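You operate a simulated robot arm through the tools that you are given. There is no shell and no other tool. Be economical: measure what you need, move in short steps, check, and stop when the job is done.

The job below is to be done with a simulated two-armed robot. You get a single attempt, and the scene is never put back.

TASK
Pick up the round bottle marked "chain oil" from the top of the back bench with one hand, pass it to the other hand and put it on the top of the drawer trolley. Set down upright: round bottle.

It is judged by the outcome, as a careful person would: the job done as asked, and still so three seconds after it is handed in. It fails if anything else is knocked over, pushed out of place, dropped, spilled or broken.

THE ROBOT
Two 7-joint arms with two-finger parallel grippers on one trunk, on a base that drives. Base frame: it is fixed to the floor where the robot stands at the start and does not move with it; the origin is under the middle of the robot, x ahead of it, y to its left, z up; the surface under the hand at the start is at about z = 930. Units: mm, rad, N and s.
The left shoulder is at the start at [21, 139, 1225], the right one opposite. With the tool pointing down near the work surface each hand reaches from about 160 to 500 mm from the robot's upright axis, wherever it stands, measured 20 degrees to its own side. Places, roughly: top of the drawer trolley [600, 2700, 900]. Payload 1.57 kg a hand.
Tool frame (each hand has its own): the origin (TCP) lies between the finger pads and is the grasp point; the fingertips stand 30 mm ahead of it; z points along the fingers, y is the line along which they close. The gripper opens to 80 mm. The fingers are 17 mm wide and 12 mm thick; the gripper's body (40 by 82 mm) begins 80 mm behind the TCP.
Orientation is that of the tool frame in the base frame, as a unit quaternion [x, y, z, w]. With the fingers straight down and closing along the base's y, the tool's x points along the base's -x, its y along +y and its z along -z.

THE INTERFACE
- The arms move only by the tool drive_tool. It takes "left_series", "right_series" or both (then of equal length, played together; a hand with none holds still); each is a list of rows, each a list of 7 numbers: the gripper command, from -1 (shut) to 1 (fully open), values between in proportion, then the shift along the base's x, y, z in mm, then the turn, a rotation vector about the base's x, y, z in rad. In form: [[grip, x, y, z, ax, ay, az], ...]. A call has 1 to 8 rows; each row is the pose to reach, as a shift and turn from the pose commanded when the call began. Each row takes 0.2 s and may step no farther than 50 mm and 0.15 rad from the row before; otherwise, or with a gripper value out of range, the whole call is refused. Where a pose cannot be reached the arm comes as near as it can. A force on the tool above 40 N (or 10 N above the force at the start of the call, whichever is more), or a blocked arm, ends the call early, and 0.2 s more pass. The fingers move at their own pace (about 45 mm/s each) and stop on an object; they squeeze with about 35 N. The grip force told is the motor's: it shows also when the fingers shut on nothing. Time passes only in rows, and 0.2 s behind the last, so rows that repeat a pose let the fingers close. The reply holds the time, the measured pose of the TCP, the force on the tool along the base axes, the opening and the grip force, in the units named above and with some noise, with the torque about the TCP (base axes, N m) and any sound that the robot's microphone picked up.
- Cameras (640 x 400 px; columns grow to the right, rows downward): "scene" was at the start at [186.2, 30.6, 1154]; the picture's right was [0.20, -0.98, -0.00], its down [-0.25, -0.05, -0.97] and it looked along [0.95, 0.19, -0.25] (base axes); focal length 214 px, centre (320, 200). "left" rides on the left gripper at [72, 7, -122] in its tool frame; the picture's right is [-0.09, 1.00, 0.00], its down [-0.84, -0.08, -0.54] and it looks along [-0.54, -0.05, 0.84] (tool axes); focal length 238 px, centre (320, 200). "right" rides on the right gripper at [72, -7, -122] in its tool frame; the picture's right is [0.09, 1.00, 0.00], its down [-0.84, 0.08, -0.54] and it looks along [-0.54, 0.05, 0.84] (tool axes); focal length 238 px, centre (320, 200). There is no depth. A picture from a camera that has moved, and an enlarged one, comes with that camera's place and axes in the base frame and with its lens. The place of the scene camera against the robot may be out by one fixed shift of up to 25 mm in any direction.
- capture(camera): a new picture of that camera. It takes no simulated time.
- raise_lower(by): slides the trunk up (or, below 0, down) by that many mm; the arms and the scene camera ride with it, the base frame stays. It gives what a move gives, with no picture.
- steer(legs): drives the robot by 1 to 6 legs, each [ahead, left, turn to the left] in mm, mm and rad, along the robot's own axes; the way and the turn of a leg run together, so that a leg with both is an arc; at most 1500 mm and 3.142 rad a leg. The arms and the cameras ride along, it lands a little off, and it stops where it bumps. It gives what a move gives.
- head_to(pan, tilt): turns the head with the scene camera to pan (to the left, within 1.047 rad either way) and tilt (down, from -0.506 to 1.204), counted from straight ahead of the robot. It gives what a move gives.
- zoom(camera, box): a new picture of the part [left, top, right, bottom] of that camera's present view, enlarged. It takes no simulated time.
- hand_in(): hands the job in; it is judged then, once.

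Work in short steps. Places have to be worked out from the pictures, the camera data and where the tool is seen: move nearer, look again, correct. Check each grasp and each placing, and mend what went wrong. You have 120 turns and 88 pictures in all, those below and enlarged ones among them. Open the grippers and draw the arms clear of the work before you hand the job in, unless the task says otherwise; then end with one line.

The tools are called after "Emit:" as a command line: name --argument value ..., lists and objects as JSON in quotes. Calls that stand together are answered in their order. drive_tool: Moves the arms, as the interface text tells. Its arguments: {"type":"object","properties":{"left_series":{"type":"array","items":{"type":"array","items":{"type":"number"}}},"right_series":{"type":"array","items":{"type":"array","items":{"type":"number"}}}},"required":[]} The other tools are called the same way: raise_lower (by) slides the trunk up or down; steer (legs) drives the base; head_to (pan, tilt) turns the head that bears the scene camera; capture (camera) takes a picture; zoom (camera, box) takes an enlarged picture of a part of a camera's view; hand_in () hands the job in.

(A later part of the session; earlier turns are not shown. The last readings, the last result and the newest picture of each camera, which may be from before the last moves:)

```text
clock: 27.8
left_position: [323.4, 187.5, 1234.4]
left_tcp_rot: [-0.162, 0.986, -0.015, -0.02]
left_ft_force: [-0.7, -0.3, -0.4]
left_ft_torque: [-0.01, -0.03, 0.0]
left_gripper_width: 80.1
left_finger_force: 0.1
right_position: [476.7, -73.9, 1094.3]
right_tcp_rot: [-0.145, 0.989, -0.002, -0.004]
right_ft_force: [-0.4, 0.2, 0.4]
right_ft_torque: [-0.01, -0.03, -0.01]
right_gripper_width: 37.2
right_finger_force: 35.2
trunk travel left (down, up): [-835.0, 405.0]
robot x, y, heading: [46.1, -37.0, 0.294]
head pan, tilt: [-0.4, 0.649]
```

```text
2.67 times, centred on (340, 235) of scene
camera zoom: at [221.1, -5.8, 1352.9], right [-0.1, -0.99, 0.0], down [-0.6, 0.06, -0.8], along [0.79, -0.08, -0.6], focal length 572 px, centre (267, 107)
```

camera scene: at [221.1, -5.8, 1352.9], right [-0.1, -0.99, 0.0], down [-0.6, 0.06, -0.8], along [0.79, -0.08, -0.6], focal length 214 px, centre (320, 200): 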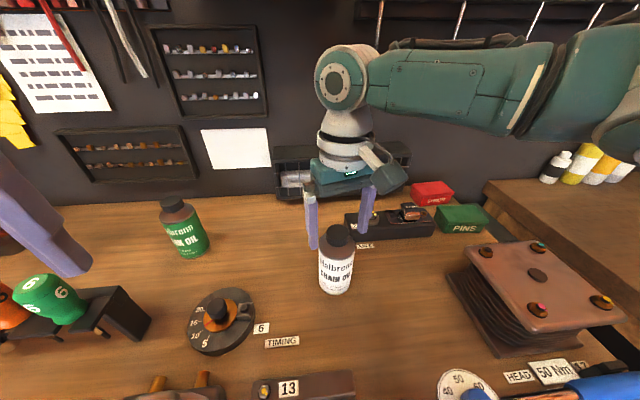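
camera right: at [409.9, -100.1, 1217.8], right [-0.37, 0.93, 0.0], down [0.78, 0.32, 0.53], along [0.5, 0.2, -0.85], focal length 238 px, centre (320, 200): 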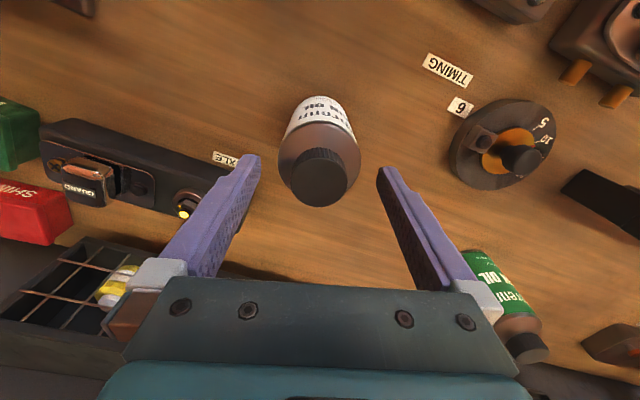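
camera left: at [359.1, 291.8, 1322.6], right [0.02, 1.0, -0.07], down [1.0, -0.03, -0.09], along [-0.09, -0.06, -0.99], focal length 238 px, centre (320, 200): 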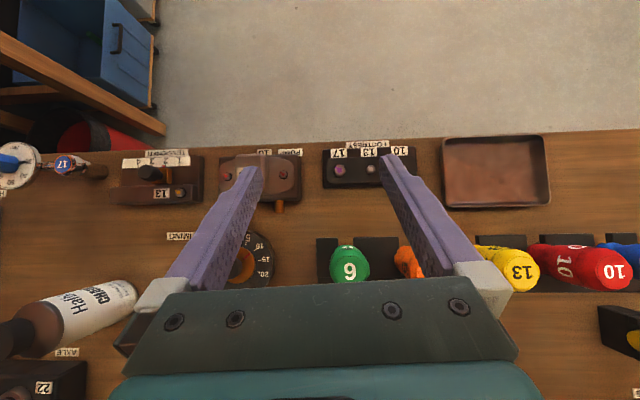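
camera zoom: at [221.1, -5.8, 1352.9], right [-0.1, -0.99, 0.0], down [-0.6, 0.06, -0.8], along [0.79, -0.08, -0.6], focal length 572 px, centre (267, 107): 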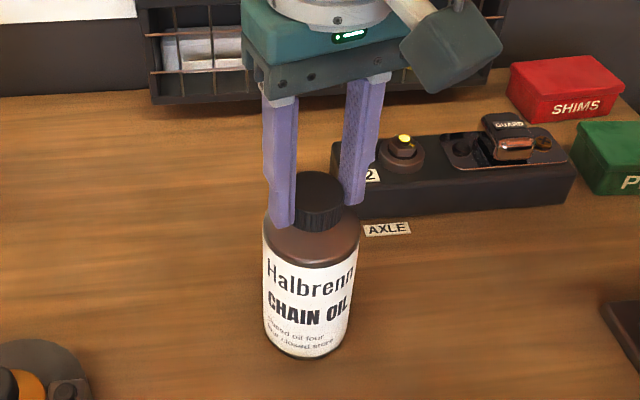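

The grip is on the cap (37 mm, 35 N). Lifting gently with the arm first.

Emit:
drive_tool --right_series '[[-1, 0, 0, 5, 0, 0, 0], [-1, 0, 0, 15, 0, 0, 0], [-1, 0, 0, 30, 0, 0, 0], [-1, 0, 0, 30, 0, 0, 0]]'

Emit:
raise_lower --by 120

Emit:
capture --camera "scene"

```text
clock: 28.8
left_position: [322.4, 186.9, 1235.2]
left_tcp_rot: [-0.163, 0.986, -0.015, -0.02]
left_ft_force: [0.1, 0.4, 1.2]
left_ft_torque: [0.03, 0.0, 0.02]
left_gripper_width: 80.0
left_finger_force: 0.0
right_position: [475.3, -71.8, 1123.0]
right_tcp_rot: [-0.145, 0.989, -0.001, -0.004]
right_ft_force: [0.3, -0.2, -3.2]
right_ft_torque: [0.02, 0.03, 0.02]
right_gripper_width: 37.0
right_finger_force: 34.6
trunk travel left (down, up): [-835.0, 405.0]
robot x, y, heading: [44.4, -37.5, 0.295]
head pan, tilt: [-0.4, 0.649]
```

```text
clock: 30.3
left_position: [322.8, 187.4, 1354.3]
left_tcp_rot: [-0.163, 0.986, -0.014, -0.021]
left_ft_force: [0.2, -1.1, -0.8]
left_ft_torque: [-0.05, 0.02, 0.04]
left_gripper_width: 80.1
left_finger_force: 0.0
right_position: [474.1, -70.9, 1244.0]
right_tcp_rot: [-0.145, 0.989, -0.001, -0.005]
right_ft_force: [0.0, -0.4, -3.6]
right_ft_torque: [-0.02, 0.04, -0.02]
right_gripper_width: 37.2
right_finger_force: 35.1
trunk travel left (down, up): [-955.0, 285.0]
robot x, y, heading: [45.2, -37.9, 0.299]
head pan, tilt: [-0.4, 0.649]
```

```text
57 pictures are left
camera scene: at [221.0, -5.7, 1472.7], right [-0.1, -0.99, 0.0], down [-0.6, 0.06, -0.8], along [0.79, -0.08, -0.6], focal length 214 px, centre (320, 200)
```

scene: 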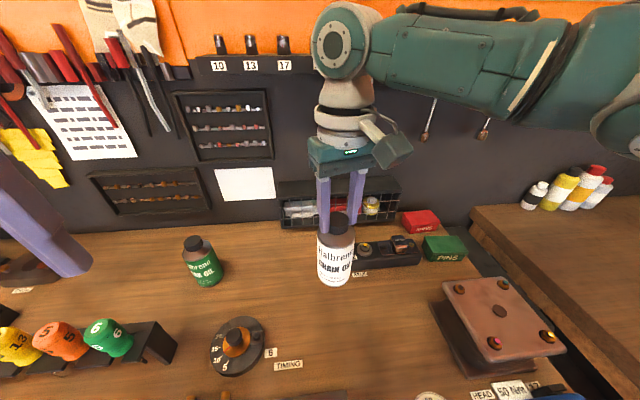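

The bottle hangs securely (3.5 N) with its bottom at about z 1080. I'll raise the right hand and bring it toward the robot's middle, where the left hand can take the body.

Emit:
drive_tool --right_series '[[-1, -8, 25, 15, 0, 0, 0], [-1, -16, 50, 30, 0, 0, 0], [-1, -24, 75, 45, 0, 0, 0], [-1, -32, 100, 60, 0, 0, 0], [-1, -40, 125, 70, 0, 0, 0], [-1, -40, 125, 70, 0, 0, 0]]'

```text
clock: 31.7
left_position: [323.3, 188.0, 1355.1]
left_tcp_rot: [-0.162, 0.987, -0.016, -0.02]
left_ft_force: [0.2, -0.5, 0.0]
left_ft_torque: [0.02, 0.02, 0.02]
left_gripper_width: 80.0
left_finger_force: 0.1
right_position: [435.2, 53.2, 1312.9]
right_tcp_rot: [-0.145, 0.989, -0.001, -0.004]
right_ft_force: [0.3, -0.2, -2.8]
right_ft_torque: [0.02, 0.02, 0.02]
right_gripper_width: 37.2
right_finger_force: 34.9
trunk travel left (down, up): [-955.0, 285.0]
robot x, y, heading: [45.5, -37.4, 0.295]
head pan, tilt: [-0.4, 0.649]
```

The bottle is centred before the robot at relative (398, -27). Now I'll back away from the bench about 300 mm.

Emit:
steer --legs '[[-287, 89, 0]]'

Emit:
head_to --pan 0.9 --tilt 0.45

Emit:
capture --camera "scene"

```text
clock: 33.7
left_position: [23.9, 185.9, 1355.0]
left_tcp_rot: [-0.16, 0.987, -0.014, -0.021]
left_ft_force: [0.7, 0.0, -0.2]
left_ft_torque: [0.0, 0.02, 0.0]
left_gripper_width: 79.9
left_finger_force: 0.1
right_position: [135.6, 52.2, 1312.4]
right_tcp_rot: [-0.142, 0.99, -0.002, -0.004]
right_ft_force: [-0.6, -0.2, -3.0]
right_ft_torque: [-0.03, 0.05, -0.04]
right_gripper_width: 37.1
right_finger_force: 34.8
trunk travel left (down, up): [-955.0, 285.0]
robot x, y, heading: [-255.2, -36.8, 0.297]
head pan, tilt: [-0.4, 0.649]
```

```text
clock: 35.2
left_position: [24.0, 186.5, 1354.6]
left_tcp_rot: [-0.16, 0.987, -0.015, -0.02]
left_ft_force: [-0.5, -0.8, -0.6]
left_ft_torque: [0.0, 0.02, -0.02]
left_gripper_width: 80.2
left_finger_force: 0.1
right_position: [134.6, 51.8, 1313.5]
right_tcp_rot: [-0.143, 0.99, -0.003, -0.004]
right_ft_force: [-0.4, 1.0, -3.1]
right_ft_torque: [0.04, 0.03, -0.01]
right_gripper_width: 37.0
right_finger_force: 35.5
trunk travel left (down, up): [-955.0, 285.0]
robot x, y, heading: [-251.7, -35.5, 0.291]
head pan, tilt: [0.901, 0.45]
```

```text
56 pictures are left
camera scene: at [-130.9, 87.9, 1490.6], right [0.93, -0.37, 0.0], down [-0.16, -0.4, -0.9], along [0.33, 0.84, -0.44], focal length 214 px, centre (320, 200)
```

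scene: 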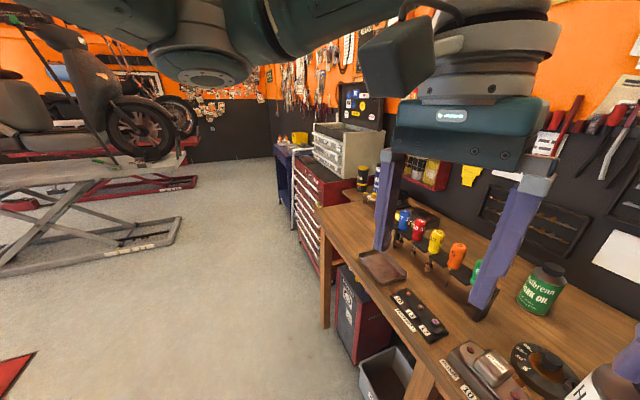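

The blue trolley stands beyond the red cabinet at the expected place, and the aisle is clear. I'll do the handover here, first yawing the left hand about 60° to the right at its present spot.

Emit:
drive_tool --left_series '[[1, -2, 6, 0, 0, 0, -0.13], [1, -4, 12, 0, 0, 0, -0.26], [1, -6, 18, 0, 0, 0, -0.39], [1, -8, 24, 0, 0, 0, -0.52], [1, -10, 30, 0, 0, 0, -0.65], [1, -11, 34, 0, 0, 0, -0.78], [1, -12, 38, 0, 0, 0, -0.91], [1, -12, 38, 0, 0, 0, -1.04]]'

```text
clock: 37.0
left_position: [12.7, 225.6, 1354.5]
left_tcp_rot: [0.353, 0.935, -0.003, -0.025]
left_ft_force: [0.2, 0.5, 0.1]
left_ft_torque: [0.01, 0.01, 0.02]
left_gripper_width: 79.8
left_finger_force: 0.0
right_position: [135.1, 51.7, 1313.5]
right_tcp_rot: [-0.143, 0.99, -0.001, -0.004]
right_ft_force: [-0.1, -0.1, -3.4]
right_ft_torque: [-0.02, 0.01, 0.02]
right_gripper_width: 37.2
right_finger_force: 35.3
trunk travel left (down, up): [-955.0, 285.0]
robot x, y, heading: [-255.7, -38.1, 0.29]
head pan, tilt: [0.901, 0.45]
```

Yaw reached, with the pointing direction at (0.75, -0.66). Now I'll pitch it up to about 40° below horizontal while lowering.

Emit:
drive_tool --left_series '[[1, 0, 0, -20, -0.082, -0.094, 0], [1, 0, 0, -40, -0.165, -0.187, 0], [1, 0, 0, -60, -0.247, -0.281, 0], [1, 0, 0, -80, -0.33, -0.375, 0], [1, 0, 0, -100, -0.411, -0.469, 0], [1, 0, 0, -120, -0.494, -0.562, 0], [1, 0, 0, -140, -0.576, -0.656, 0], [1, 0, 0, -140, -0.576, -0.656, 0]]'

Emit:
head_to --pan 0.0 --tilt 0.5

Emit:
capture --camera "left"

Emit:
capture --camera "scene"

```text
clock: 38.8
left_position: [11.7, 225.3, 1212.5]
left_tcp_rot: [0.325, 0.855, -0.152, 0.374]
left_ft_force: [0.4, -0.6, -0.1]
left_ft_torque: [-0.02, 0.01, 0.02]
left_gripper_width: 80.1
left_finger_force: 0.1
right_position: [134.8, 51.8, 1312.4]
right_tcp_rot: [-0.143, 0.99, -0.002, -0.004]
right_ft_force: [-0.1, -0.1, -3.4]
right_ft_torque: [-0.01, 0.01, 0.03]
right_gripper_width: 36.9
right_finger_force: 34.9
trunk travel left (down, up): [-955.0, 285.0]
robot x, y, heading: [-254.6, -37.7, 0.29]
head pan, tilt: [0.901, 0.45]
```

```text
clock: 40.0
left_position: [10.8, 224.9, 1212.8]
left_tcp_rot: [0.325, 0.855, -0.151, 0.374]
left_ft_force: [-0.1, -0.1, -0.5]
left_ft_torque: [0.01, -0.03, -0.02]
left_gripper_width: 80.1
left_finger_force: 0.2
right_position: [135.2, 53.0, 1312.2]
right_tcp_rot: [-0.143, 0.99, -0.001, -0.004]
right_ft_force: [-0.9, -0.3, -3.1]
right_ft_torque: [0.0, 0.03, 0.0]
right_gripper_width: 37.2
right_finger_force: 34.6
trunk travel left (down, up): [-955.0, 285.0]
robot x, y, heading: [-253.5, -36.2, 0.295]
head pan, tilt: [0.0, 0.499]
```

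```text
55 pictures are left
camera left: at [-86.0, 323.1, 1242.5], right [0.72, 0.7, 0.05], down [0.08, -0.16, 0.98], along [0.69, -0.7, -0.17], focal length 238 px, centre (320, 200)
```

left: 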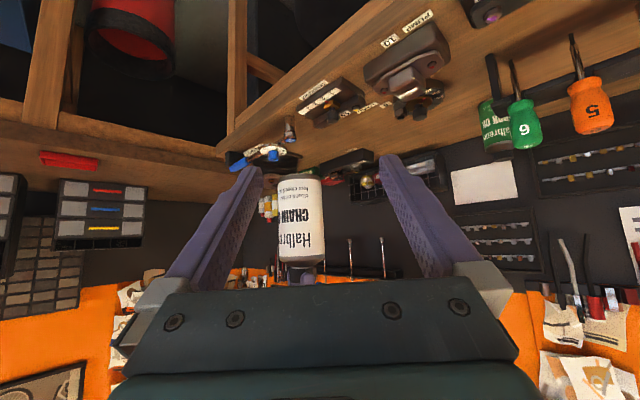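

```text
54 pictures are left
camera scene: at [-77.8, 28.7, 1486.2], right [0.29, -0.96, 0.0], down [-0.46, -0.14, -0.88], along [0.84, 0.25, -0.48], focal length 214 px, centre (320, 200)
```

scene: 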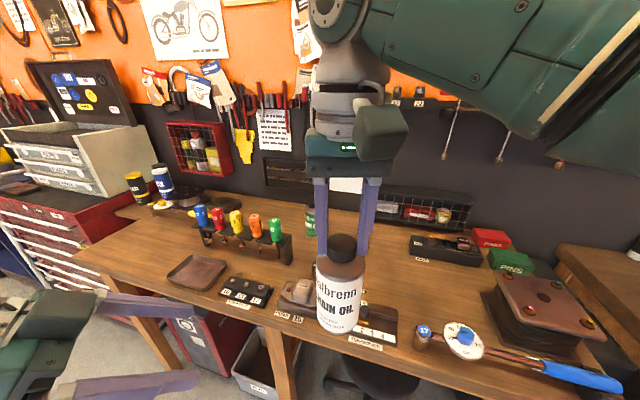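

The bottle lies 208 mm ahead and 42 mm to the side in the left tool's frame. I'll line up and approach to just before contact range.

Emit:
drive_tool --left_series '[[1, -14, -15, 0, 0, 0, 0], [1, -28, -31, 0, 0, 0, 0], [1, 7, -64, 0, 0, 0, 0], [1, 42, -97, 0, 0, 0, 0], [1, 70, -123, 0, 0, 0, 0], [1, 70, -123, 0, 0, 0, 0]]'

Emit:
capture --camera "left"

Emit:
capture --camera "scene"

```text
clock: 41.4
left_position: [80.5, 99.5, 1216.0]
left_tcp_rot: [0.326, 0.855, -0.152, 0.374]
left_ft_force: [0.2, -0.2, -0.2]
left_ft_torque: [0.0, -0.02, 0.0]
left_gripper_width: 79.9
left_finger_force: 0.0
right_position: [134.9, 52.6, 1312.4]
right_tcp_rot: [-0.143, 0.99, -0.001, -0.004]
right_ft_force: [0.0, 0.8, -4.1]
right_ft_torque: [0.01, 0.04, 0.02]
right_gripper_width: 37.1
right_finger_force: 34.5
trunk travel left (down, up): [-955.0, 285.0]
robot x, y, heading: [-252.9, -36.2, 0.294]
head pan, tilt: [0.0, 0.499]
```

```text
53 pictures are left
camera left: at [-17.2, 198.6, 1245.2], right [0.72, 0.7, 0.05], down [0.08, -0.16, 0.98], along [0.69, -0.7, -0.17], focal length 238 px, centre (320, 200)
```

left: 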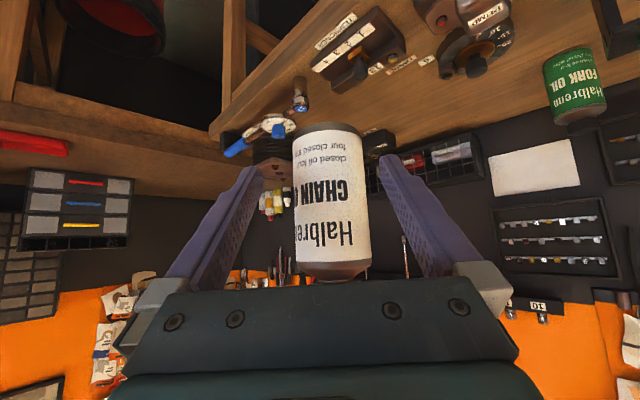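

```text
52 pictures are left
camera scene: at [-77.8, 28.7, 1486.2], right [0.29, -0.96, 0.0], down [-0.46, -0.14, -0.88], along [0.84, 0.25, -0.48], focal length 214 px, centre (320, 200)
```

scene: 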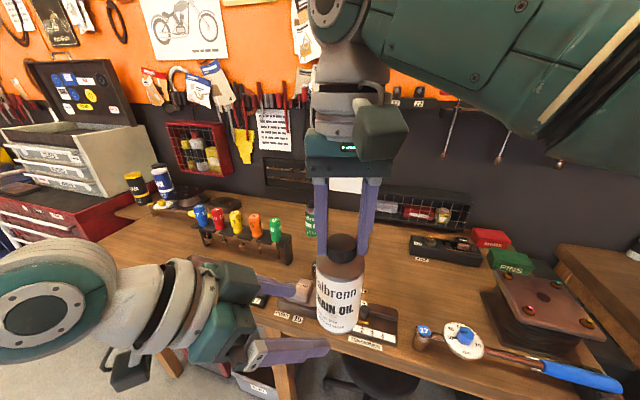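

Aligned within 3 mm with 72 mm to go. Moving in slowly.

Emit:
drive_tool --left_series '[[1, 15, -13, 0, 0, 0, 0], [1, 29, -26, 0, 0, 0, 0], [1, 42, -38, -1, 0, 0, 0], [1, 53, -48, -1, 0, 0, 0], [1, 53, -48, -1, 0, 0, 0]]'

Emit:
capture --camera "left"

Emit:
capture --camera "scene"

```text
clock: 42.6
left_position: [134.7, 53.6, 1213.6]
left_tcp_rot: [0.326, 0.856, -0.152, 0.373]
left_ft_force: [-0.1, -0.1, -0.5]
left_ft_torque: [0.03, 0.0, 0.0]
left_gripper_width: 80.0
left_finger_force: 0.2
right_position: [135.8, 53.4, 1312.7]
right_tcp_rot: [-0.143, 0.99, -0.001, -0.005]
right_ft_force: [-0.3, 0.3, -4.3]
right_ft_torque: [-0.01, 0.05, -0.02]
right_gripper_width: 37.0
right_finger_force: 34.9
trunk travel left (down, up): [-955.0, 285.0]
robot x, y, heading: [-252.3, -34.7, 0.29]
head pan, tilt: [0.0, 0.499]
```

```text
51 pictures are left
camera left: at [36.1, 150.8, 1243.1], right [0.72, 0.7, 0.05], down [0.08, -0.16, 0.98], along [0.69, -0.7, -0.17], focal length 238 px, centre (320, 200)
```

left: 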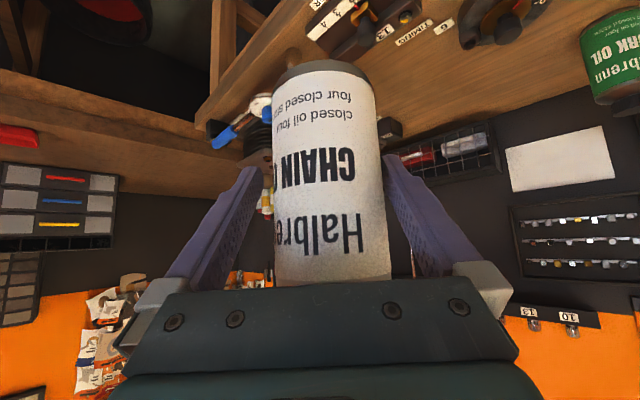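

```text
50 pictures are left
camera scene: at [-77.8, 28.7, 1486.2], right [0.29, -0.96, 0.0], down [-0.46, -0.14, -0.88], along [0.84, 0.25, -0.48], focal length 214 px, centre (320, 200)
```

scene: 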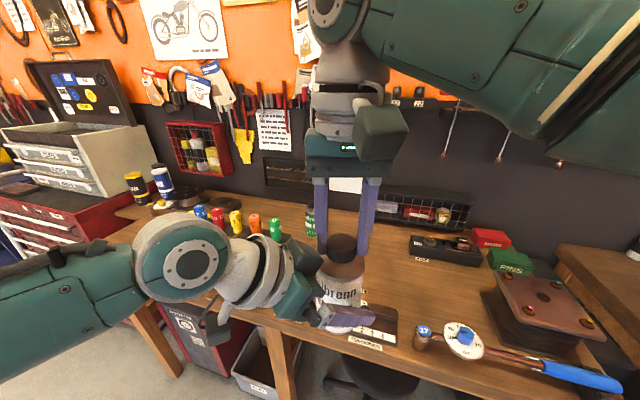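

The bottle body is between the left fingers. Closing the left gripper while the right one holds.

Emit:
drive_tool --left_series '[[0.8, 0, 0, 0, 0, 0, 0], [0.5, 0, 0, 0, 0, 0, 0], [0.2, 0, 0, 0, 0, 0, 0], [-0.3, 0, 0, 0, 0, 0, 0], [-1, 0, 0, 0, 0, 0, 0], [-1, 0, 0, 0, 0, 0, 0]]'

```text
clock: 44.0
left_position: [133.9, 53.2, 1212.6]
left_tcp_rot: [0.326, 0.856, -0.151, 0.372]
left_ft_force: [15.7, 11.4, -2.8]
left_ft_torque: [-0.6, 0.59, -0.04]
left_gripper_width: 64.3
left_finger_force: 30.1
right_position: [134.2, 50.0, 1312.1]
right_tcp_rot: [-0.143, 0.99, -0.004, -0.006]
right_ft_force: [-16.7, -12.5, 2.5]
right_ft_torque: [-0.62, 0.99, 0.07]
right_gripper_width: 37.3
right_finger_force: 34.3
trunk travel left (down, up): [-955.0, 285.0]
robot x, y, heading: [-254.8, -32.9, 0.288]
head pan, tilt: [0.0, 0.499]
```

Both hands grip, but about 19 N of side load remains between them. I'll relieve it by moving the left hand a few mm along that force.

Emit:
drive_tool --left_series '[[-1, 1, 1, 0, 0, 0, 0], [-1, 2, 1.7, 0, 0, 0, 0], [-1, 2, 1.7, 0, 0, 0, 0]]'

```text
clock: 44.8
left_position: [136.2, 53.3, 1212.8]
left_tcp_rot: [0.326, 0.855, -0.153, 0.373]
left_ft_force: [-2.6, 12.6, 4.8]
left_ft_torque: [-0.52, -0.2, -0.09]
left_gripper_width: 64.0
left_finger_force: 35.0
right_position: [137.0, 50.9, 1312.7]
right_tcp_rot: [-0.142, 0.99, -0.004, -0.003]
right_ft_force: [2.2, -13.4, -7.2]
right_ft_torque: [-0.74, -0.01, 0.07]
right_gripper_width: 36.9
right_finger_force: 34.2
trunk travel left (down, up): [-955.0, 285.0]
robot x, y, heading: [-250.6, -34.9, 0.288]
head pan, tilt: [0.0, 0.499]
```

The x load is gone and about 12 N in y remains. One more small shift.

Emit:
drive_tool --left_series '[[-1, 0, 1, 0, 0, 0, 0], [-1, 0, 2, 0, 0, 0, 0], [-1, 0, 2, 0, 0, 0, 0]]'

```text
clock: 45.6
left_position: [135.8, 55.4, 1213.6]
left_tcp_rot: [0.327, 0.855, -0.153, 0.372]
left_ft_force: [-18.5, 2.5, 10.2]
left_ft_torque: [0.01, -0.96, -0.42]
left_gripper_width: 64.1
left_finger_force: 34.8
right_position: [136.9, 52.4, 1313.9]
right_tcp_rot: [-0.143, 0.99, -0.001, -0.002]
right_ft_force: [18.9, -3.5, -14.6]
right_ft_torque: [-0.36, -0.83, 0.34]
right_gripper_width: 36.9
right_finger_force: 35.1
trunk travel left (down, up): [-955.0, 285.0]
robot x, y, heading: [-253.3, -34.6, 0.288]
head pan, tilt: [0.0, 0.499]
```

Stiffness is roughly 9 N/mm. A last correction of about -1 mm in x.

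Emit:
drive_tool --left_series '[[-1, -1, 0, 0.5, 0, 0, 0], [-1, -1.2, -0.2, 0.8, 0, 0, 0], [-1, -1.2, -0.2, 0.8, 0, 0, 0]]'

```text
clock: 46.4
left_position: [134.6, 56.5, 1213.7]
left_tcp_rot: [0.326, 0.856, -0.153, 0.372]
left_ft_force: [-9.0, -3.9, 4.3]
left_ft_torque: [0.23, 0.13, -0.14]
left_gripper_width: 64.1
left_finger_force: 34.9
right_position: [135.9, 52.9, 1312.5]
right_tcp_rot: [-0.143, 0.99, 0.001, -0.004]
right_ft_force: [9.6, 5.0, -8.0]
right_ft_torque: [0.2, -1.07, 0.06]
right_gripper_width: 37.2
right_finger_force: 35.2
trunk travel left (down, up): [-955.0, 285.0]
robot x, y, heading: [-252.0, -36.7, 0.291]
head pan, tilt: [0.0, 0.499]
```

Residual load is small. Opening the right hand only to about 50 mm, because the left palm is near, then lifting it straight off.

Emit:
drive_tool --right_series '[[0.1, 0, 0, 0, 0, 0, 0], [0.25, 0, 0, 0, 0, 0, 0], [0.25, 0, 0, 0, 0, 0, 0]]'

```text
clock: 47.2
left_position: [137.4, 57.6, 1214.0]
left_tcp_rot: [0.326, 0.856, -0.151, 0.371]
left_ft_force: [0.3, 1.8, -0.3]
left_ft_torque: [-0.22, -0.02, -0.01]
left_gripper_width: 64.0
left_finger_force: 35.2
right_position: [135.5, 52.0, 1311.8]
right_tcp_rot: [-0.142, 0.99, -0.002, -0.004]
right_ft_force: [0.2, -2.3, -0.2]
right_ft_torque: [-0.02, 0.02, 0.02]
right_gripper_width: 48.1
right_finger_force: 0.0
trunk travel left (down, up): [-955.0, 285.0]
robot x, y, heading: [-255.0, -33.1, 0.292]
head pan, tilt: [0.0, 0.499]
```

The right hand is open, with a 2 N touch left on one finger. Nudging it away, then lifting up.

Emit:
drive_tool --right_series '[[0.25, 1, -3, 0, 0, 0, 0], [0.25, 1, -3, 10, 0, 0, 0], [0.25, 1, -3, 20, 0, 0, 0], [0.25, 1, -3, 35, 0, 0, 0], [0.25, 1, -3, 50, 0, 0, 0], [0.25, 1, -3, 50, 0, 0, 0]]'

Emit:
capture --camera "scene"

```text
clock: 48.6
left_position: [136.3, 57.2, 1214.1]
left_tcp_rot: [0.326, 0.855, -0.152, 0.373]
left_ft_force: [0.2, 0.5, 0.1]
left_ft_torque: [0.02, -0.02, -0.02]
left_gripper_width: 63.8
left_finger_force: 35.0
right_position: [137.0, 49.7, 1362.7]
right_tcp_rot: [-0.142, 0.99, -0.001, -0.003]
right_ft_force: [0.1, 0.4, 0.3]
right_ft_torque: [0.0, -0.01, 0.01]
right_gripper_width: 50.2
right_finger_force: 0.1
trunk travel left (down, up): [-955.0, 285.0]
robot x, y, heading: [-255.3, -34.4, 0.289]
head pan, tilt: [0.0, 0.499]
```

```text
49 pictures are left
camera scene: at [-77.8, 28.7, 1486.2], right [0.29, -0.96, 0.0], down [-0.46, -0.14, -0.88], along [0.84, 0.25, -0.48], focal length 214 px, centre (320, 200)
```

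scene: 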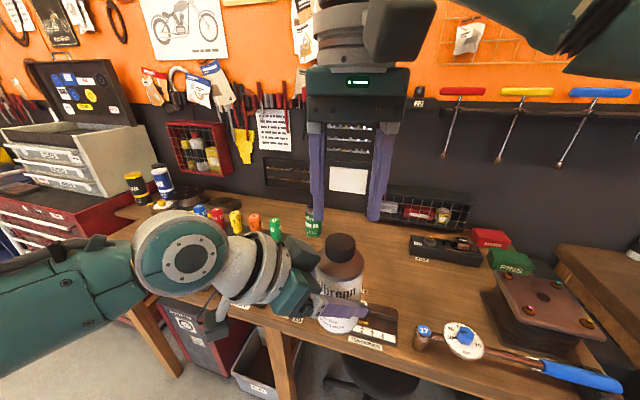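

The left hand holds the bottle and the right is clear above. Moving the right hand aside to the right.

Emit:
drive_tool --right_series '[[0.25, 12, -40, 0, 0, 0, 0], [0.25, 24, -80, 0, 0, 0, 0], [0.25, 36, -120, 0, 0, 0, 0], [0.25, 48, -160, 0, 0, 0, 0], [0.25, 48, -160, 0, 0, 0, 0]]'

Emit:
capture --camera "scene"

Emit:
capture --camera "right"

```text
clock: 49.8
left_position: [136.5, 56.7, 1214.0]
left_tcp_rot: [0.326, 0.855, -0.152, 0.373]
left_ft_force: [0.8, 0.0, -0.3]
left_ft_torque: [0.0, 0.04, 0.0]
left_gripper_width: 63.8
left_finger_force: 35.1
right_position: [183.9, -112.2, 1360.3]
right_tcp_rot: [-0.143, 0.99, -0.002, -0.004]
right_ft_force: [-0.2, 0.8, -0.1]
right_ft_torque: [-0.02, -0.01, -0.01]
right_gripper_width: 50.1
right_finger_force: 0.1
trunk travel left (down, up): [-955.0, 285.0]
robot x, y, heading: [-256.7, -38.4, 0.293]
head pan, tilt: [0.0, 0.499]
```

```text
48 pictures are left
camera scene: at [-77.8, 28.7, 1486.2], right [0.29, -0.96, 0.0], down [-0.46, -0.14, -0.88], along [0.84, 0.25, -0.48], focal length 214 px, centre (320, 200)
```

scene: 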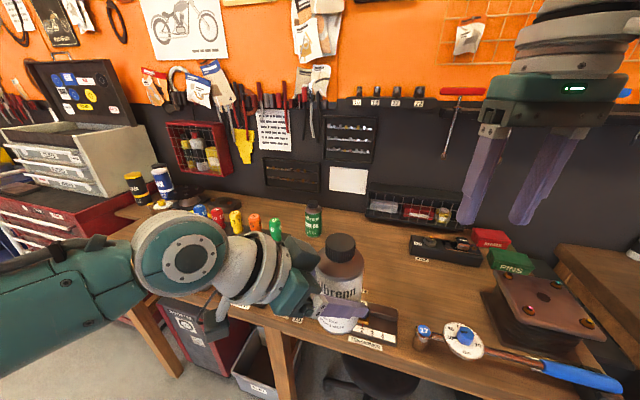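

```text
47 pictures are left
camera right: at [118.1, -137.8, 1482.8], right [-0.37, 0.93, 0.0], down [0.79, 0.31, 0.53], along [0.5, 0.2, -0.85], focal length 238 px, centre (320, 200)
```

right: 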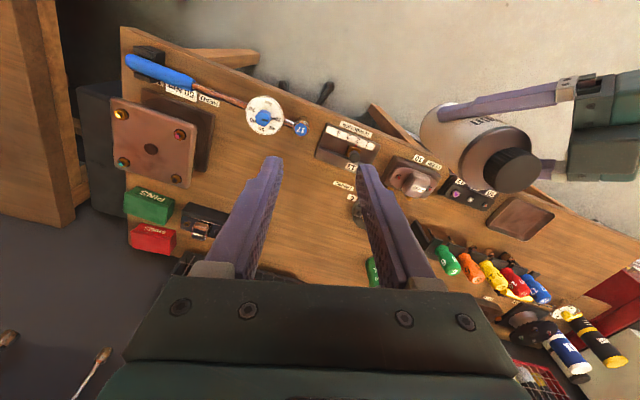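

Bottle is held in the left hand. The aisle looks clear, so I'll straighten to heading 0, back a little, and go left along the aisle in stages.

Emit:
steer --legs '[[-80, 0, -0.29], [0, 1100, 0]]'

Emit:
head_to --pan 0.8 --tilt 0.5

Emit:
capture --camera "scene"

```text
clock: 56.4
left_position: [87.9, 1015.9, 1214.0]
left_tcp_rot: [0.463, 0.79, -0.211, 0.343]
left_ft_force: [0.2, 0.7, 0.1]
left_ft_torque: [0.01, 0.01, -0.04]
left_gripper_width: 63.8
left_finger_force: 35.0
right_position: [78.8, 840.8, 1359.3]
right_tcp_rot: [0.022, 1.0, -0.001, -0.004]
right_ft_force: [-0.5, 0.3, -0.3]
right_ft_torque: [0.0, 0.01, 0.01]
right_gripper_width: 49.9
right_finger_force: 0.1
trunk travel left (down, up): [-955.0, 285.0]
robot x, y, heading: [-313.4, 1054.6, -0.034]
head pan, tilt: [0.0, 0.499]
```

```text
clock: 57.5
left_position: [87.6, 1014.3, 1213.6]
left_tcp_rot: [0.462, 0.79, -0.211, 0.343]
left_ft_force: [-0.2, -0.2, 0.0]
left_ft_torque: [0.02, -0.01, 0.0]
left_gripper_width: 63.8
left_finger_force: 35.2
right_position: [77.9, 840.5, 1358.9]
right_tcp_rot: [0.022, 1.0, -0.001, -0.004]
right_ft_force: [-0.4, 0.2, 0.1]
right_ft_torque: [-0.02, 0.02, 0.02]
right_gripper_width: 50.1
right_finger_force: 0.0
trunk travel left (down, up): [-955.0, 285.0]
robot x, y, heading: [-306.5, 1053.6, -0.036]
head pan, tilt: [0.799, 0.499]
```

```text
46 pictures are left
camera scene: at [-152.3, 1121.9, 1486.2], right [0.69, -0.72, 0.0], down [-0.35, -0.33, -0.88], along [0.64, 0.61, -0.48], focal length 214 px, centre (320, 200)
```

scene: 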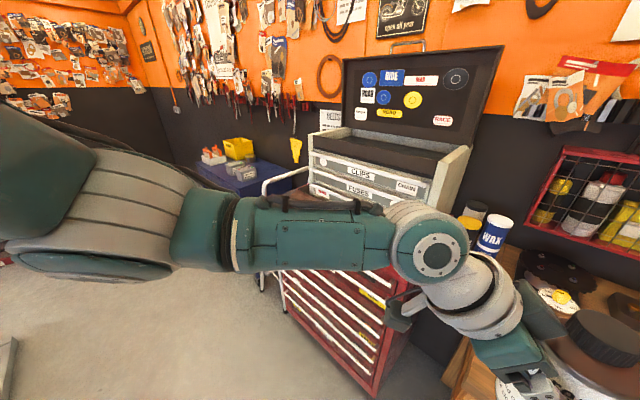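

The blue unit with bins on top matches (600, 2700). I'll go on left another 1100 mm and look at it without the arm in the way.

Emit:
steer --legs '[[0, 0, 0.036], [0, 1100, 0]]'

Emit:
head_to --pan 0.5 --tilt 0.5

Emit:
capture --camera "scene"

```text
clock: 63.7
left_position: [91.8, 2169.0, 1213.9]
left_tcp_rot: [0.448, 0.798, -0.205, 0.347]
left_ft_force: [-0.6, 0.0, -0.2]
left_ft_torque: [0.0, 0.0, -0.01]
left_gripper_width: 63.9
left_finger_force: 34.7
right_position: [87.0, 1994.6, 1359.1]
right_tcp_rot: [0.005, 1.0, 0.0, -0.005]
right_ft_force: [0.3, 0.6, 0.0]
right_ft_torque: [-0.01, 0.01, 0.04]
right_gripper_width: 49.9
right_finger_force: 0.0
trunk travel left (down, up): [-955.0, 285.0]
robot x, y, heading: [-308.7, 2193.8, -0.003]
head pan, tilt: [0.799, 0.499]
```

```text
clock: 64.5
left_position: [91.7, 2168.4, 1214.9]
left_tcp_rot: [0.448, 0.798, -0.205, 0.346]
left_ft_force: [-0.6, -0.4, -0.1]
left_ft_torque: [-0.01, 0.0, 0.0]
left_gripper_width: 63.9
left_finger_force: 35.1
right_position: [89.0, 1993.3, 1359.3]
right_tcp_rot: [0.005, 1.0, 0.0, -0.004]
right_ft_force: [0.0, -0.7, 0.4]
right_ft_torque: [-0.01, -0.02, -0.01]
right_gripper_width: 50.2
right_finger_force: 0.1
trunk travel left (down, up): [-955.0, 285.0]
robot x, y, heading: [-310.7, 2191.2, -0.007]
head pan, tilt: [0.499, 0.499]
```

```text
45 pictures are left
camera scene: at [-136.2, 2245.6, 1486.2], right [0.48, -0.88, 0.0], down [-0.42, -0.23, -0.88], along [0.77, 0.42, -0.48], focal length 214 px, centre (320, 200)
```

scene: 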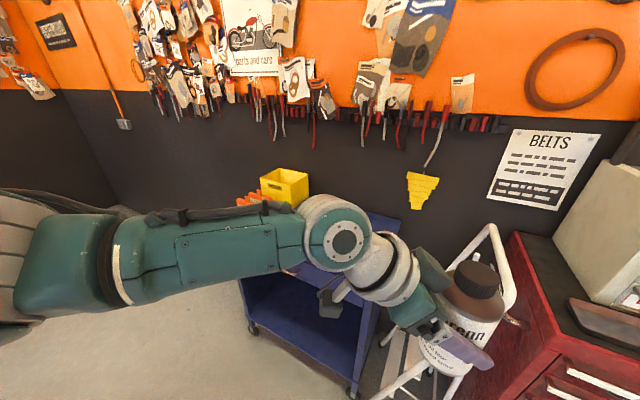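

The blue cart is the target place. I'll go 530 mm further left and view it head-on.

Emit:
steer --legs '[[0, 520, 0]]'

Emit:
head_to --pan -0.2 --tilt 0.5

Emit:
capture --camera "scene"

Emit:
capture --camera "right"

```text
clock: 67.5
left_position: [93.8, 2679.0, 1213.3]
left_tcp_rot: [0.452, 0.796, -0.208, 0.345]
left_ft_force: [0.5, 0.3, -0.1]
left_ft_torque: [-0.03, -0.01, 0.02]
left_gripper_width: 64.1
left_finger_force: 34.8
right_position: [89.7, 2504.5, 1359.4]
right_tcp_rot: [0.008, 1.0, -0.001, -0.004]
right_ft_force: [-0.3, -0.4, 0.2]
right_ft_torque: [-0.02, -0.03, 0.02]
right_gripper_width: 50.1
right_finger_force: 0.0
trunk travel left (down, up): [-955.0, 285.0]
robot x, y, heading: [-306.3, 2702.2, -0.011]
head pan, tilt: [0.499, 0.499]
```

```text
clock: 68.6
left_position: [94.5, 2679.3, 1214.0]
left_tcp_rot: [0.451, 0.796, -0.208, 0.346]
left_ft_force: [-0.2, 0.8, 0.6]
left_ft_torque: [0.03, 0.03, 0.0]
left_gripper_width: 63.9
left_finger_force: 34.7
right_position: [90.0, 2504.2, 1359.4]
right_tcp_rot: [0.008, 1.0, -0.001, -0.005]
right_ft_force: [0.3, -0.1, -0.6]
right_ft_torque: [-0.03, -0.03, 0.04]
right_gripper_width: 49.9
right_finger_force: 0.1
trunk travel left (down, up): [-955.0, 285.0]
robot x, y, heading: [-304.9, 2705.8, -0.013]
head pan, tilt: [-0.201, 0.499]
```

```text
44 pictures are left
camera scene: at [-123.8, 2696.2, 1486.2], right [-0.21, -0.98, 0.0], down [-0.47, 0.1, -0.88], along [0.86, -0.18, -0.48], focal length 214 px, centre (320, 200)
```

scene: 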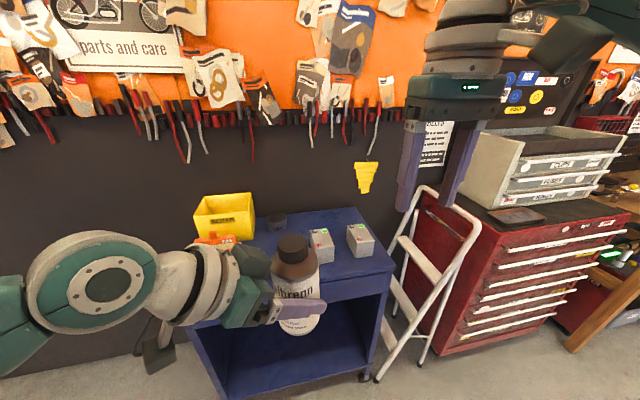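

```text
43 pictures are left
camera right: at [19.3, 2499.2, 1482.9], right [-0.08, 1.0, 0.0], down [0.84, 0.06, 0.53], along [0.53, 0.04, -0.84], focal length 238 px, centre (320, 200)
```

right: 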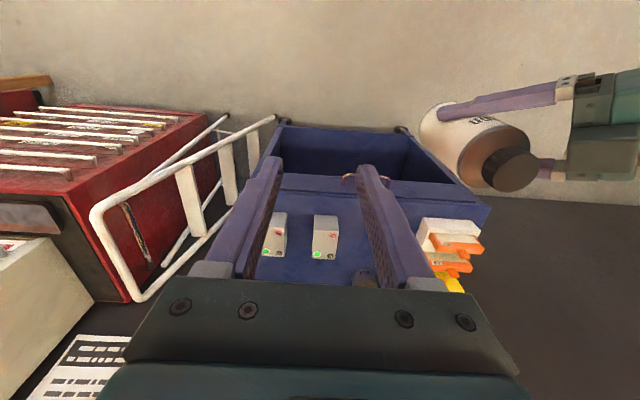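

The target is a blue trolley with a drawer. Its front edge is at about x 350–370. On top are grey boxes at y about 2400–2590 and a tray with orange clips at y above about 2840. The middle, around (460, 2715), is free.

I'll drive 320 mm forward with everything still high.

Emit:
steer --legs '[[200, 25, 0.013], [120, 0, 0]]'

Emit:
head_to --pan 0.0 --tilt 0.8

Emit:
capture --camera "scene"

Emit:
capture --camera "right"

```text
clock: 71.0
left_position: [417.2, 2705.1, 1213.1]
left_tcp_rot: [0.447, 0.799, -0.205, 0.346]
left_ft_force: [-0.4, 0.7, 0.7]
left_ft_torque: [0.02, -0.01, -0.03]
left_gripper_width: 64.1
left_finger_force: 35.4
right_position: [414.4, 2532.4, 1359.9]
right_tcp_rot: [0.005, 1.0, 0.0, -0.005]
right_ft_force: [0.7, 0.0, 0.2]
right_ft_torque: [-0.02, 0.03, -0.04]
right_gripper_width: 50.1
right_finger_force: 0.0
trunk travel left (down, up): [-955.0, 285.0]
robot x, y, heading: [14.0, 2729.8, -0.004]
head pan, tilt: [-0.201, 0.499]
```

```text
clock: 71.8
left_position: [416.3, 2705.3, 1213.6]
left_tcp_rot: [0.447, 0.799, -0.204, 0.346]
left_ft_force: [0.0, 0.8, -0.3]
left_ft_torque: [0.0, 0.03, 0.0]
left_gripper_width: 64.1
left_finger_force: 35.1
right_position: [414.4, 2531.4, 1359.2]
right_tcp_rot: [0.005, 1.0, -0.001, -0.005]
right_ft_force: [0.9, 0.0, 0.9]
right_ft_torque: [0.02, 0.0, 0.0]
right_gripper_width: 49.8
right_finger_force: 0.0
trunk travel left (down, up): [-955.0, 285.0]
robot x, y, heading: [16.5, 2731.0, -0.004]
head pan, tilt: [0.0, 0.799]
```

```text
42 pictures are left
camera scene: at [191.2, 2739.4, 1460.3], right [0.0, -1.0, 0.0], down [-0.72, 0.0, -0.7], along [0.7, 0.0, -0.72], focal length 214 px, centre (320, 200)
```

scene: 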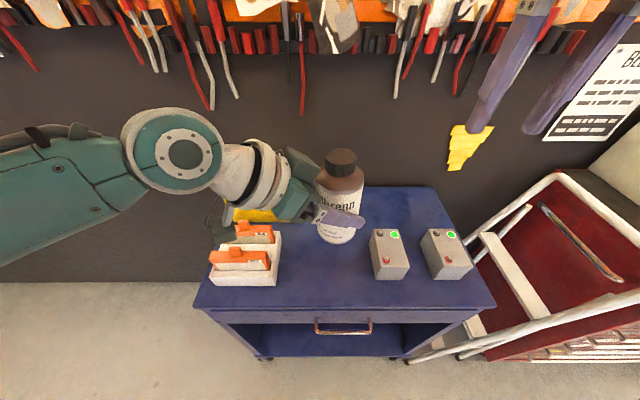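

```text
41 pictures are left
camera right: at [344.1, 2525.4, 1482.8], right [-0.08, 1.0, 0.0], down [0.84, 0.07, 0.53], along [0.53, 0.04, -0.85], focal length 238 px, centre (320, 200)
```

right: 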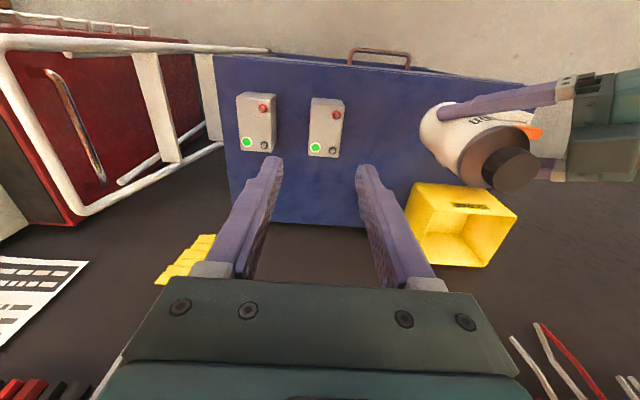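

The layout is clear: boxes end at y about 2598 and the clip tray begins at y about 2836. I'll shift the bottle to about (450, 2692), then lower the trunk 200 mm.

Emit:
drive_tool --left_series '[[-1, 11, -4, 0, 0, 0, 0], [-1, 22, -9, 0, 0, 0, 0], [-1, 33, -13, 0, 0, 0, 0], [-1, 33, -13, 0, 0, 0, 0]]'

Emit:
raise_lower --by -190

Emit:
capture --camera "scene"

Emit:
capture --camera "left"

Emit:
capture --camera "right"

```text
clock: 72.8
left_position: [452.2, 2692.4, 1212.4]
left_tcp_rot: [0.448, 0.798, -0.205, 0.346]
left_ft_force: [0.6, -0.2, -0.3]
left_ft_torque: [0.03, 0.03, -0.01]
left_gripper_width: 63.9
left_finger_force: 34.1
right_position: [414.7, 2532.5, 1359.1]
right_tcp_rot: [0.005, 1.0, -0.002, -0.004]
right_ft_force: [-0.9, -0.8, -1.0]
right_ft_torque: [0.02, 0.0, 0.03]
right_gripper_width: 50.0
right_finger_force: 0.0
trunk travel left (down, up): [-955.0, 285.0]
robot x, y, heading: [16.9, 2730.7, 0.002]
head pan, tilt: [0.0, 0.799]
```

```text
clock: 74.9
left_position: [450.2, 2691.9, 1022.7]
left_tcp_rot: [0.448, 0.799, -0.205, 0.346]
left_ft_force: [-0.3, -0.1, 0.7]
left_ft_torque: [-0.01, 0.0, -0.04]
left_gripper_width: 63.9
left_finger_force: 35.1
right_position: [414.9, 2532.4, 1170.6]
right_tcp_rot: [0.003, 1.0, -0.001, -0.004]
right_ft_force: [0.5, -0.6, -0.1]
right_ft_torque: [0.02, 0.04, -0.02]
right_gripper_width: 50.0
right_finger_force: 0.1
trunk travel left (down, up): [-765.0, 475.0]
robot x, y, heading: [20.4, 2728.8, -0.001]
head pan, tilt: [0.0, 0.799]
```

```text
40 pictures are left
camera scene: at [191.1, 2739.4, 1270.2], right [0.0, -1.0, 0.0], down [-0.72, 0.0, -0.7], along [0.7, 0.0, -0.72], focal length 214 px, centre (320, 200)
```

scene: 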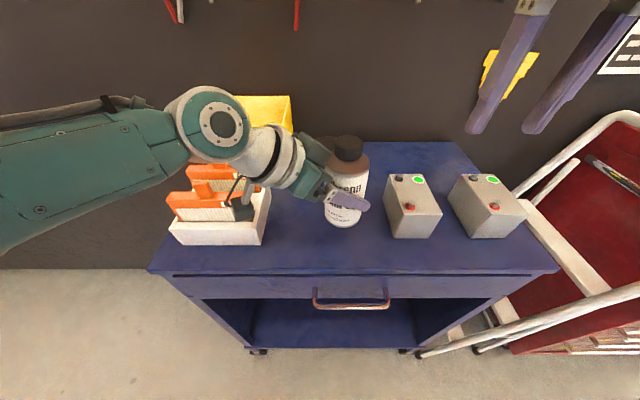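

```text
39 pictures are left
camera left: at [385.3, 2815.1, 1053.3], right [0.89, 0.46, 0.05], down [0.03, -0.17, 0.98], along [0.46, -0.87, -0.17], focal length 238 px, centre (320, 200)
```

left: 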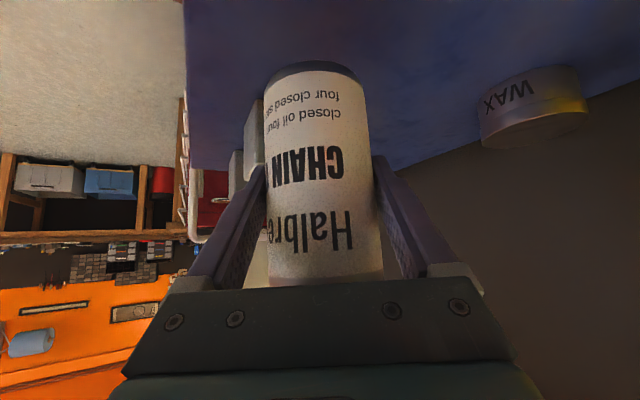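

```text
38 pictures are left
camera right: at [344.1, 2525.4, 1292.9], right [-0.08, 1.0, 0.0], down [0.84, 0.07, 0.53], along [0.53, 0.04, -0.85], focal length 238 px, centre (320, 200)
```

right: 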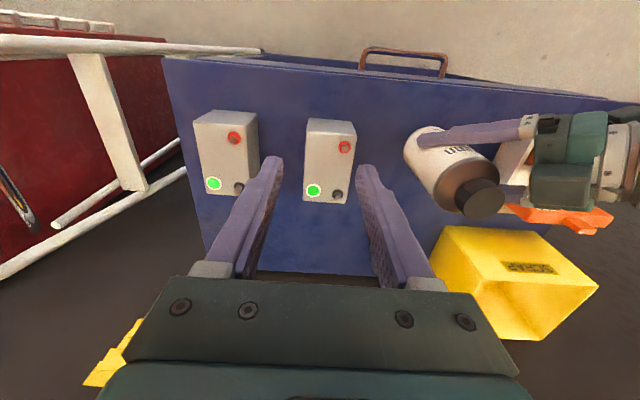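

The clips stand up to z about 1000–1026 at x over 455 and y over 2850, so the left wrist camera must stay clear of them. I'll shift the bottle 15 mm further from the tray and zoom to check.

Emit:
drive_tool --left_series '[[-1, -3, -8, 0, 0, 0, 0], [-1, -5, -16, 0, 0, 0, 0], [-1, -5, -16, 0, 0, 0, 0]]'

Emit:
zoom --camera "scene" --box '[150, 100, 450, 290]'

Emit:
zoom --camera "right" --box '[380, 60, 640, 260]'

```text
clock: 75.7
left_position: [445.4, 2678.0, 1022.8]
left_tcp_rot: [0.447, 0.799, -0.205, 0.346]
left_ft_force: [0.1, -0.7, 0.2]
left_ft_torque: [0.04, 0.01, -0.02]
left_gripper_width: 63.9
left_finger_force: 34.8
right_position: [414.7, 2531.2, 1170.1]
right_tcp_rot: [0.004, 1.0, -0.001, -0.004]
right_ft_force: [0.1, -0.1, 0.5]
right_ft_torque: [0.0, 0.03, 0.03]
right_gripper_width: 50.0
right_finger_force: 0.1
trunk travel left (down, up): [-765.0, 475.0]
robot x, y, heading: [17.9, 2729.9, -0.004]
head pan, tilt: [0.0, 0.799]
```

```text
2.11 times, centred on (300, 195) of scene
camera zoom: at [191.1, 2739.5, 1270.2], right [0.0, -1.0, 0.0], down [-0.72, 0.0, -0.7], along [0.7, 0.0, -0.72], focal length 452 px, centre (362, 210)
```

zoom: 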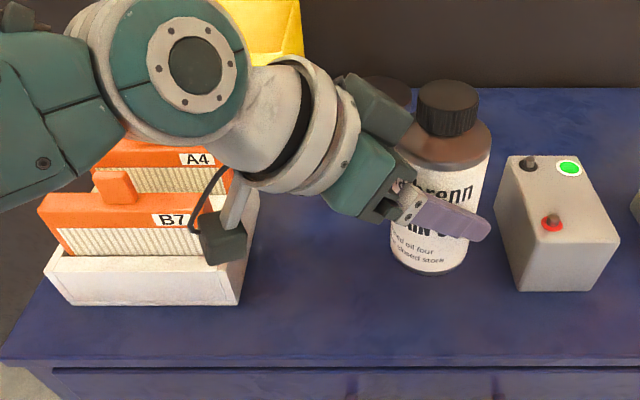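

```text
2.00 times, centred on (510, 160) of right
camera zoom: at [344.1, 2525.4, 1292.8], right [-0.08, 1.0, 0.0], down [0.84, 0.07, 0.53], along [0.53, 0.04, -0.85], focal length 477 px, centre (-60, 280)
```

zoom: 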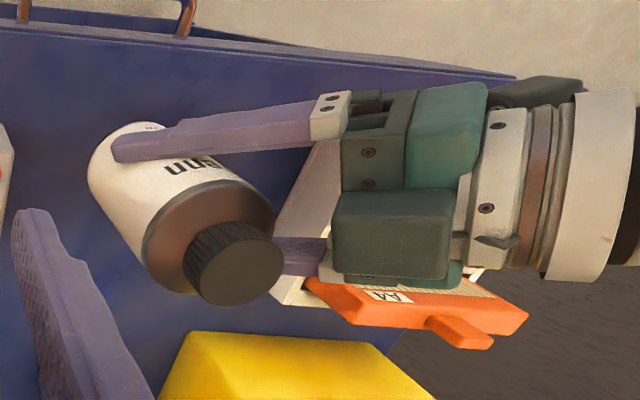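

The wrist camera hangs in front of the tray and all parts keep clear. Lowering the trunk another 40 mm and rechecking.

Emit:
raise_lower --by -40

Emit:
capture --camera "left"

Emit:
zoom --camera "scene" --box '[150, 100, 450, 290]'

```text
clock: 76.5
left_position: [443.5, 2677.2, 982.5]
left_tcp_rot: [0.447, 0.799, -0.204, 0.346]
left_ft_force: [-0.2, 0.4, 0.5]
left_ft_torque: [0.0, -0.01, -0.01]
left_gripper_width: 64.0
left_finger_force: 35.1
right_position: [414.0, 2531.6, 1129.4]
right_tcp_rot: [0.004, 1.0, -0.002, -0.004]
right_ft_force: [-0.3, 0.6, 0.5]
right_ft_torque: [-0.02, 0.01, 0.03]
right_gripper_width: 49.9
right_finger_force: 0.0
trunk travel left (down, up): [-725.0, 515.0]
robot x, y, heading: [14.0, 2727.7, -0.004]
head pan, tilt: [0.0, 0.799]
```

```text
35 pictures are left
camera left: at [379.4, 2799.9, 1012.5], right [0.89, 0.46, 0.05], down [0.03, -0.17, 0.98], along [0.46, -0.87, -0.17], focal length 238 px, centre (320, 200)
```

left: 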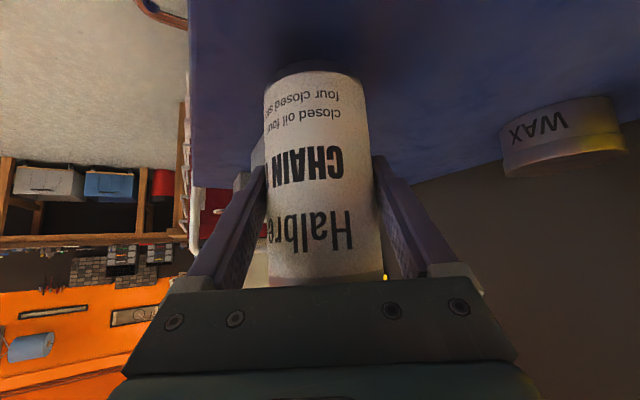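

```text
2.11 times, centred on (300, 195) of scene
camera zoom: at [191.2, 2739.4, 1230.2], right [0.0, -1.0, 0.0], down [-0.72, 0.0, -0.7], along [0.7, 0.0, -0.72], focal length 452 px, centre (362, 210)
```

zoom: 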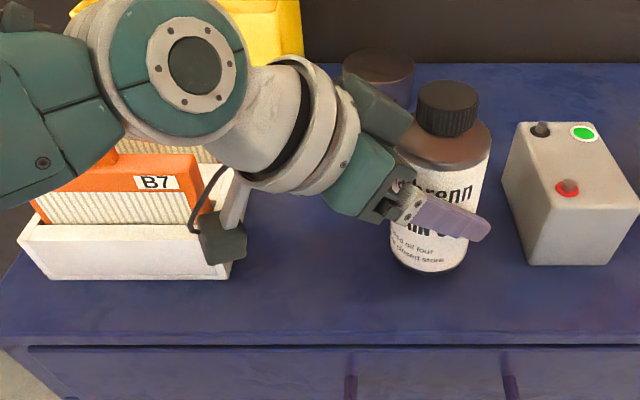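

The bottle bottom is about 17 mm above the top. Lowering with the arm in small steps, watching the force.

Emit:
drive_tool --left_series '[[-1, 0, 0, -4, 0, 0, 0], [-1, 0, 0, -8, 0, 0, 0], [-1, 0, 0, -12, 0, 0, 0], [-1, 0, 0, -12, 0, 0, 0]]'

```text
clock: 77.5
left_position: [443.7, 2678.3, 970.3]
left_tcp_rot: [0.448, 0.799, -0.205, 0.345]
left_ft_force: [0.2, 0.5, -0.1]
left_ft_torque: [-0.02, 0.03, -0.01]
left_gripper_width: 63.8
left_finger_force: 35.1
right_position: [414.0, 2531.6, 1130.1]
right_tcp_rot: [0.004, 1.0, -0.001, -0.004]
right_ft_force: [-0.2, -0.2, 0.0]
right_ft_torque: [-0.01, -0.01, -0.02]
right_gripper_width: 49.8
right_finger_force: 0.0
trunk travel left (down, up): [-725.0, 515.0]
robot x, y, heading: [17.6, 2729.4, -0.005]
head pan, tilt: [0.0, 0.799]
```

No contact yet. A few mm more.

Emit:
drive_tool --left_series '[[-1, 0, 0, -1.5, 0, 0, 0], [-1, 0, 0, -3, 0, 0, 0], [-1, 0, 0, -3, 0, 0, 0]]'

Emit:
zoom --camera "scene" --box '[290, 120, 410, 260]'

```text
clock: 78.3
left_position: [444.5, 2678.6, 968.4]
left_tcp_rot: [0.448, 0.798, -0.205, 0.346]
left_ft_force: [-0.7, -0.3, 0.7]
left_ft_torque: [0.02, 0.01, -0.01]
left_gripper_width: 64.0
left_finger_force: 34.8
right_position: [414.0, 2531.2, 1129.5]
right_tcp_rot: [0.004, 1.0, -0.002, -0.004]
right_ft_force: [0.3, -0.1, -0.1]
right_ft_torque: [0.03, -0.01, 0.01]
right_gripper_width: 50.1
right_finger_force: 0.0
trunk travel left (down, up): [-725.0, 515.0]
robot x, y, heading: [14.9, 2726.3, 0.003]
head pan, tilt: [0.0, 0.799]
```

```text
2.86 times, centred on (350, 190) of scene
camera zoom: at [191.1, 2739.5, 1230.2], right [0.0, -1.0, 0.0], down [-0.72, 0.0, -0.7], along [0.7, 0.0, -0.72], focal length 613 px, centre (234, 229)
```

zoom: 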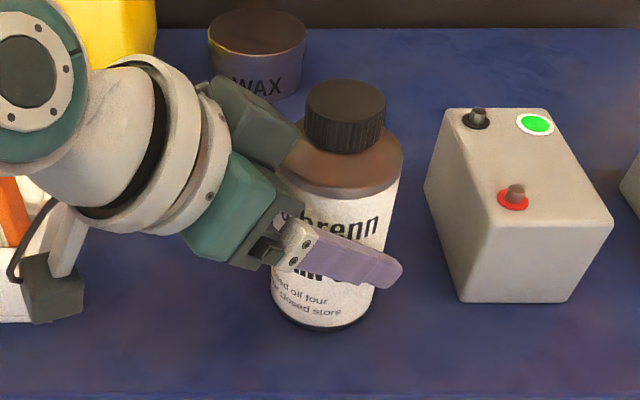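

Very near the top now. Continuing in millimetre steps until contact shows.

Emit:
drive_tool --left_series '[[-1, 0, 0, -1, 0, 0, 0], [-1, 0, 0, -2, 0, 0, 0], [-1, 0, 0, -2, 0, 0, 0]]'

```text
clock: 79.2
left_position: [445.3, 2677.3, 967.0]
left_tcp_rot: [0.448, 0.798, -0.206, 0.348]
left_ft_force: [-6.0, 2.3, 15.8]
left_ft_torque: [0.59, 0.1, 0.17]
left_gripper_width: 63.9
left_finger_force: 34.3
right_position: [413.9, 2531.2, 1130.6]
right_tcp_rot: [0.003, 1.0, 0.001, -0.004]
right_ft_force: [0.3, -1.1, -0.4]
right_ft_torque: [0.01, -0.03, 0.0]
right_gripper_width: 50.1
right_finger_force: 0.1
trunk travel left (down, up): [-725.0, 515.0]
robot x, y, heading: [13.7, 2727.2, -0.003]
head pan, tilt: [0.0, 0.799]
```

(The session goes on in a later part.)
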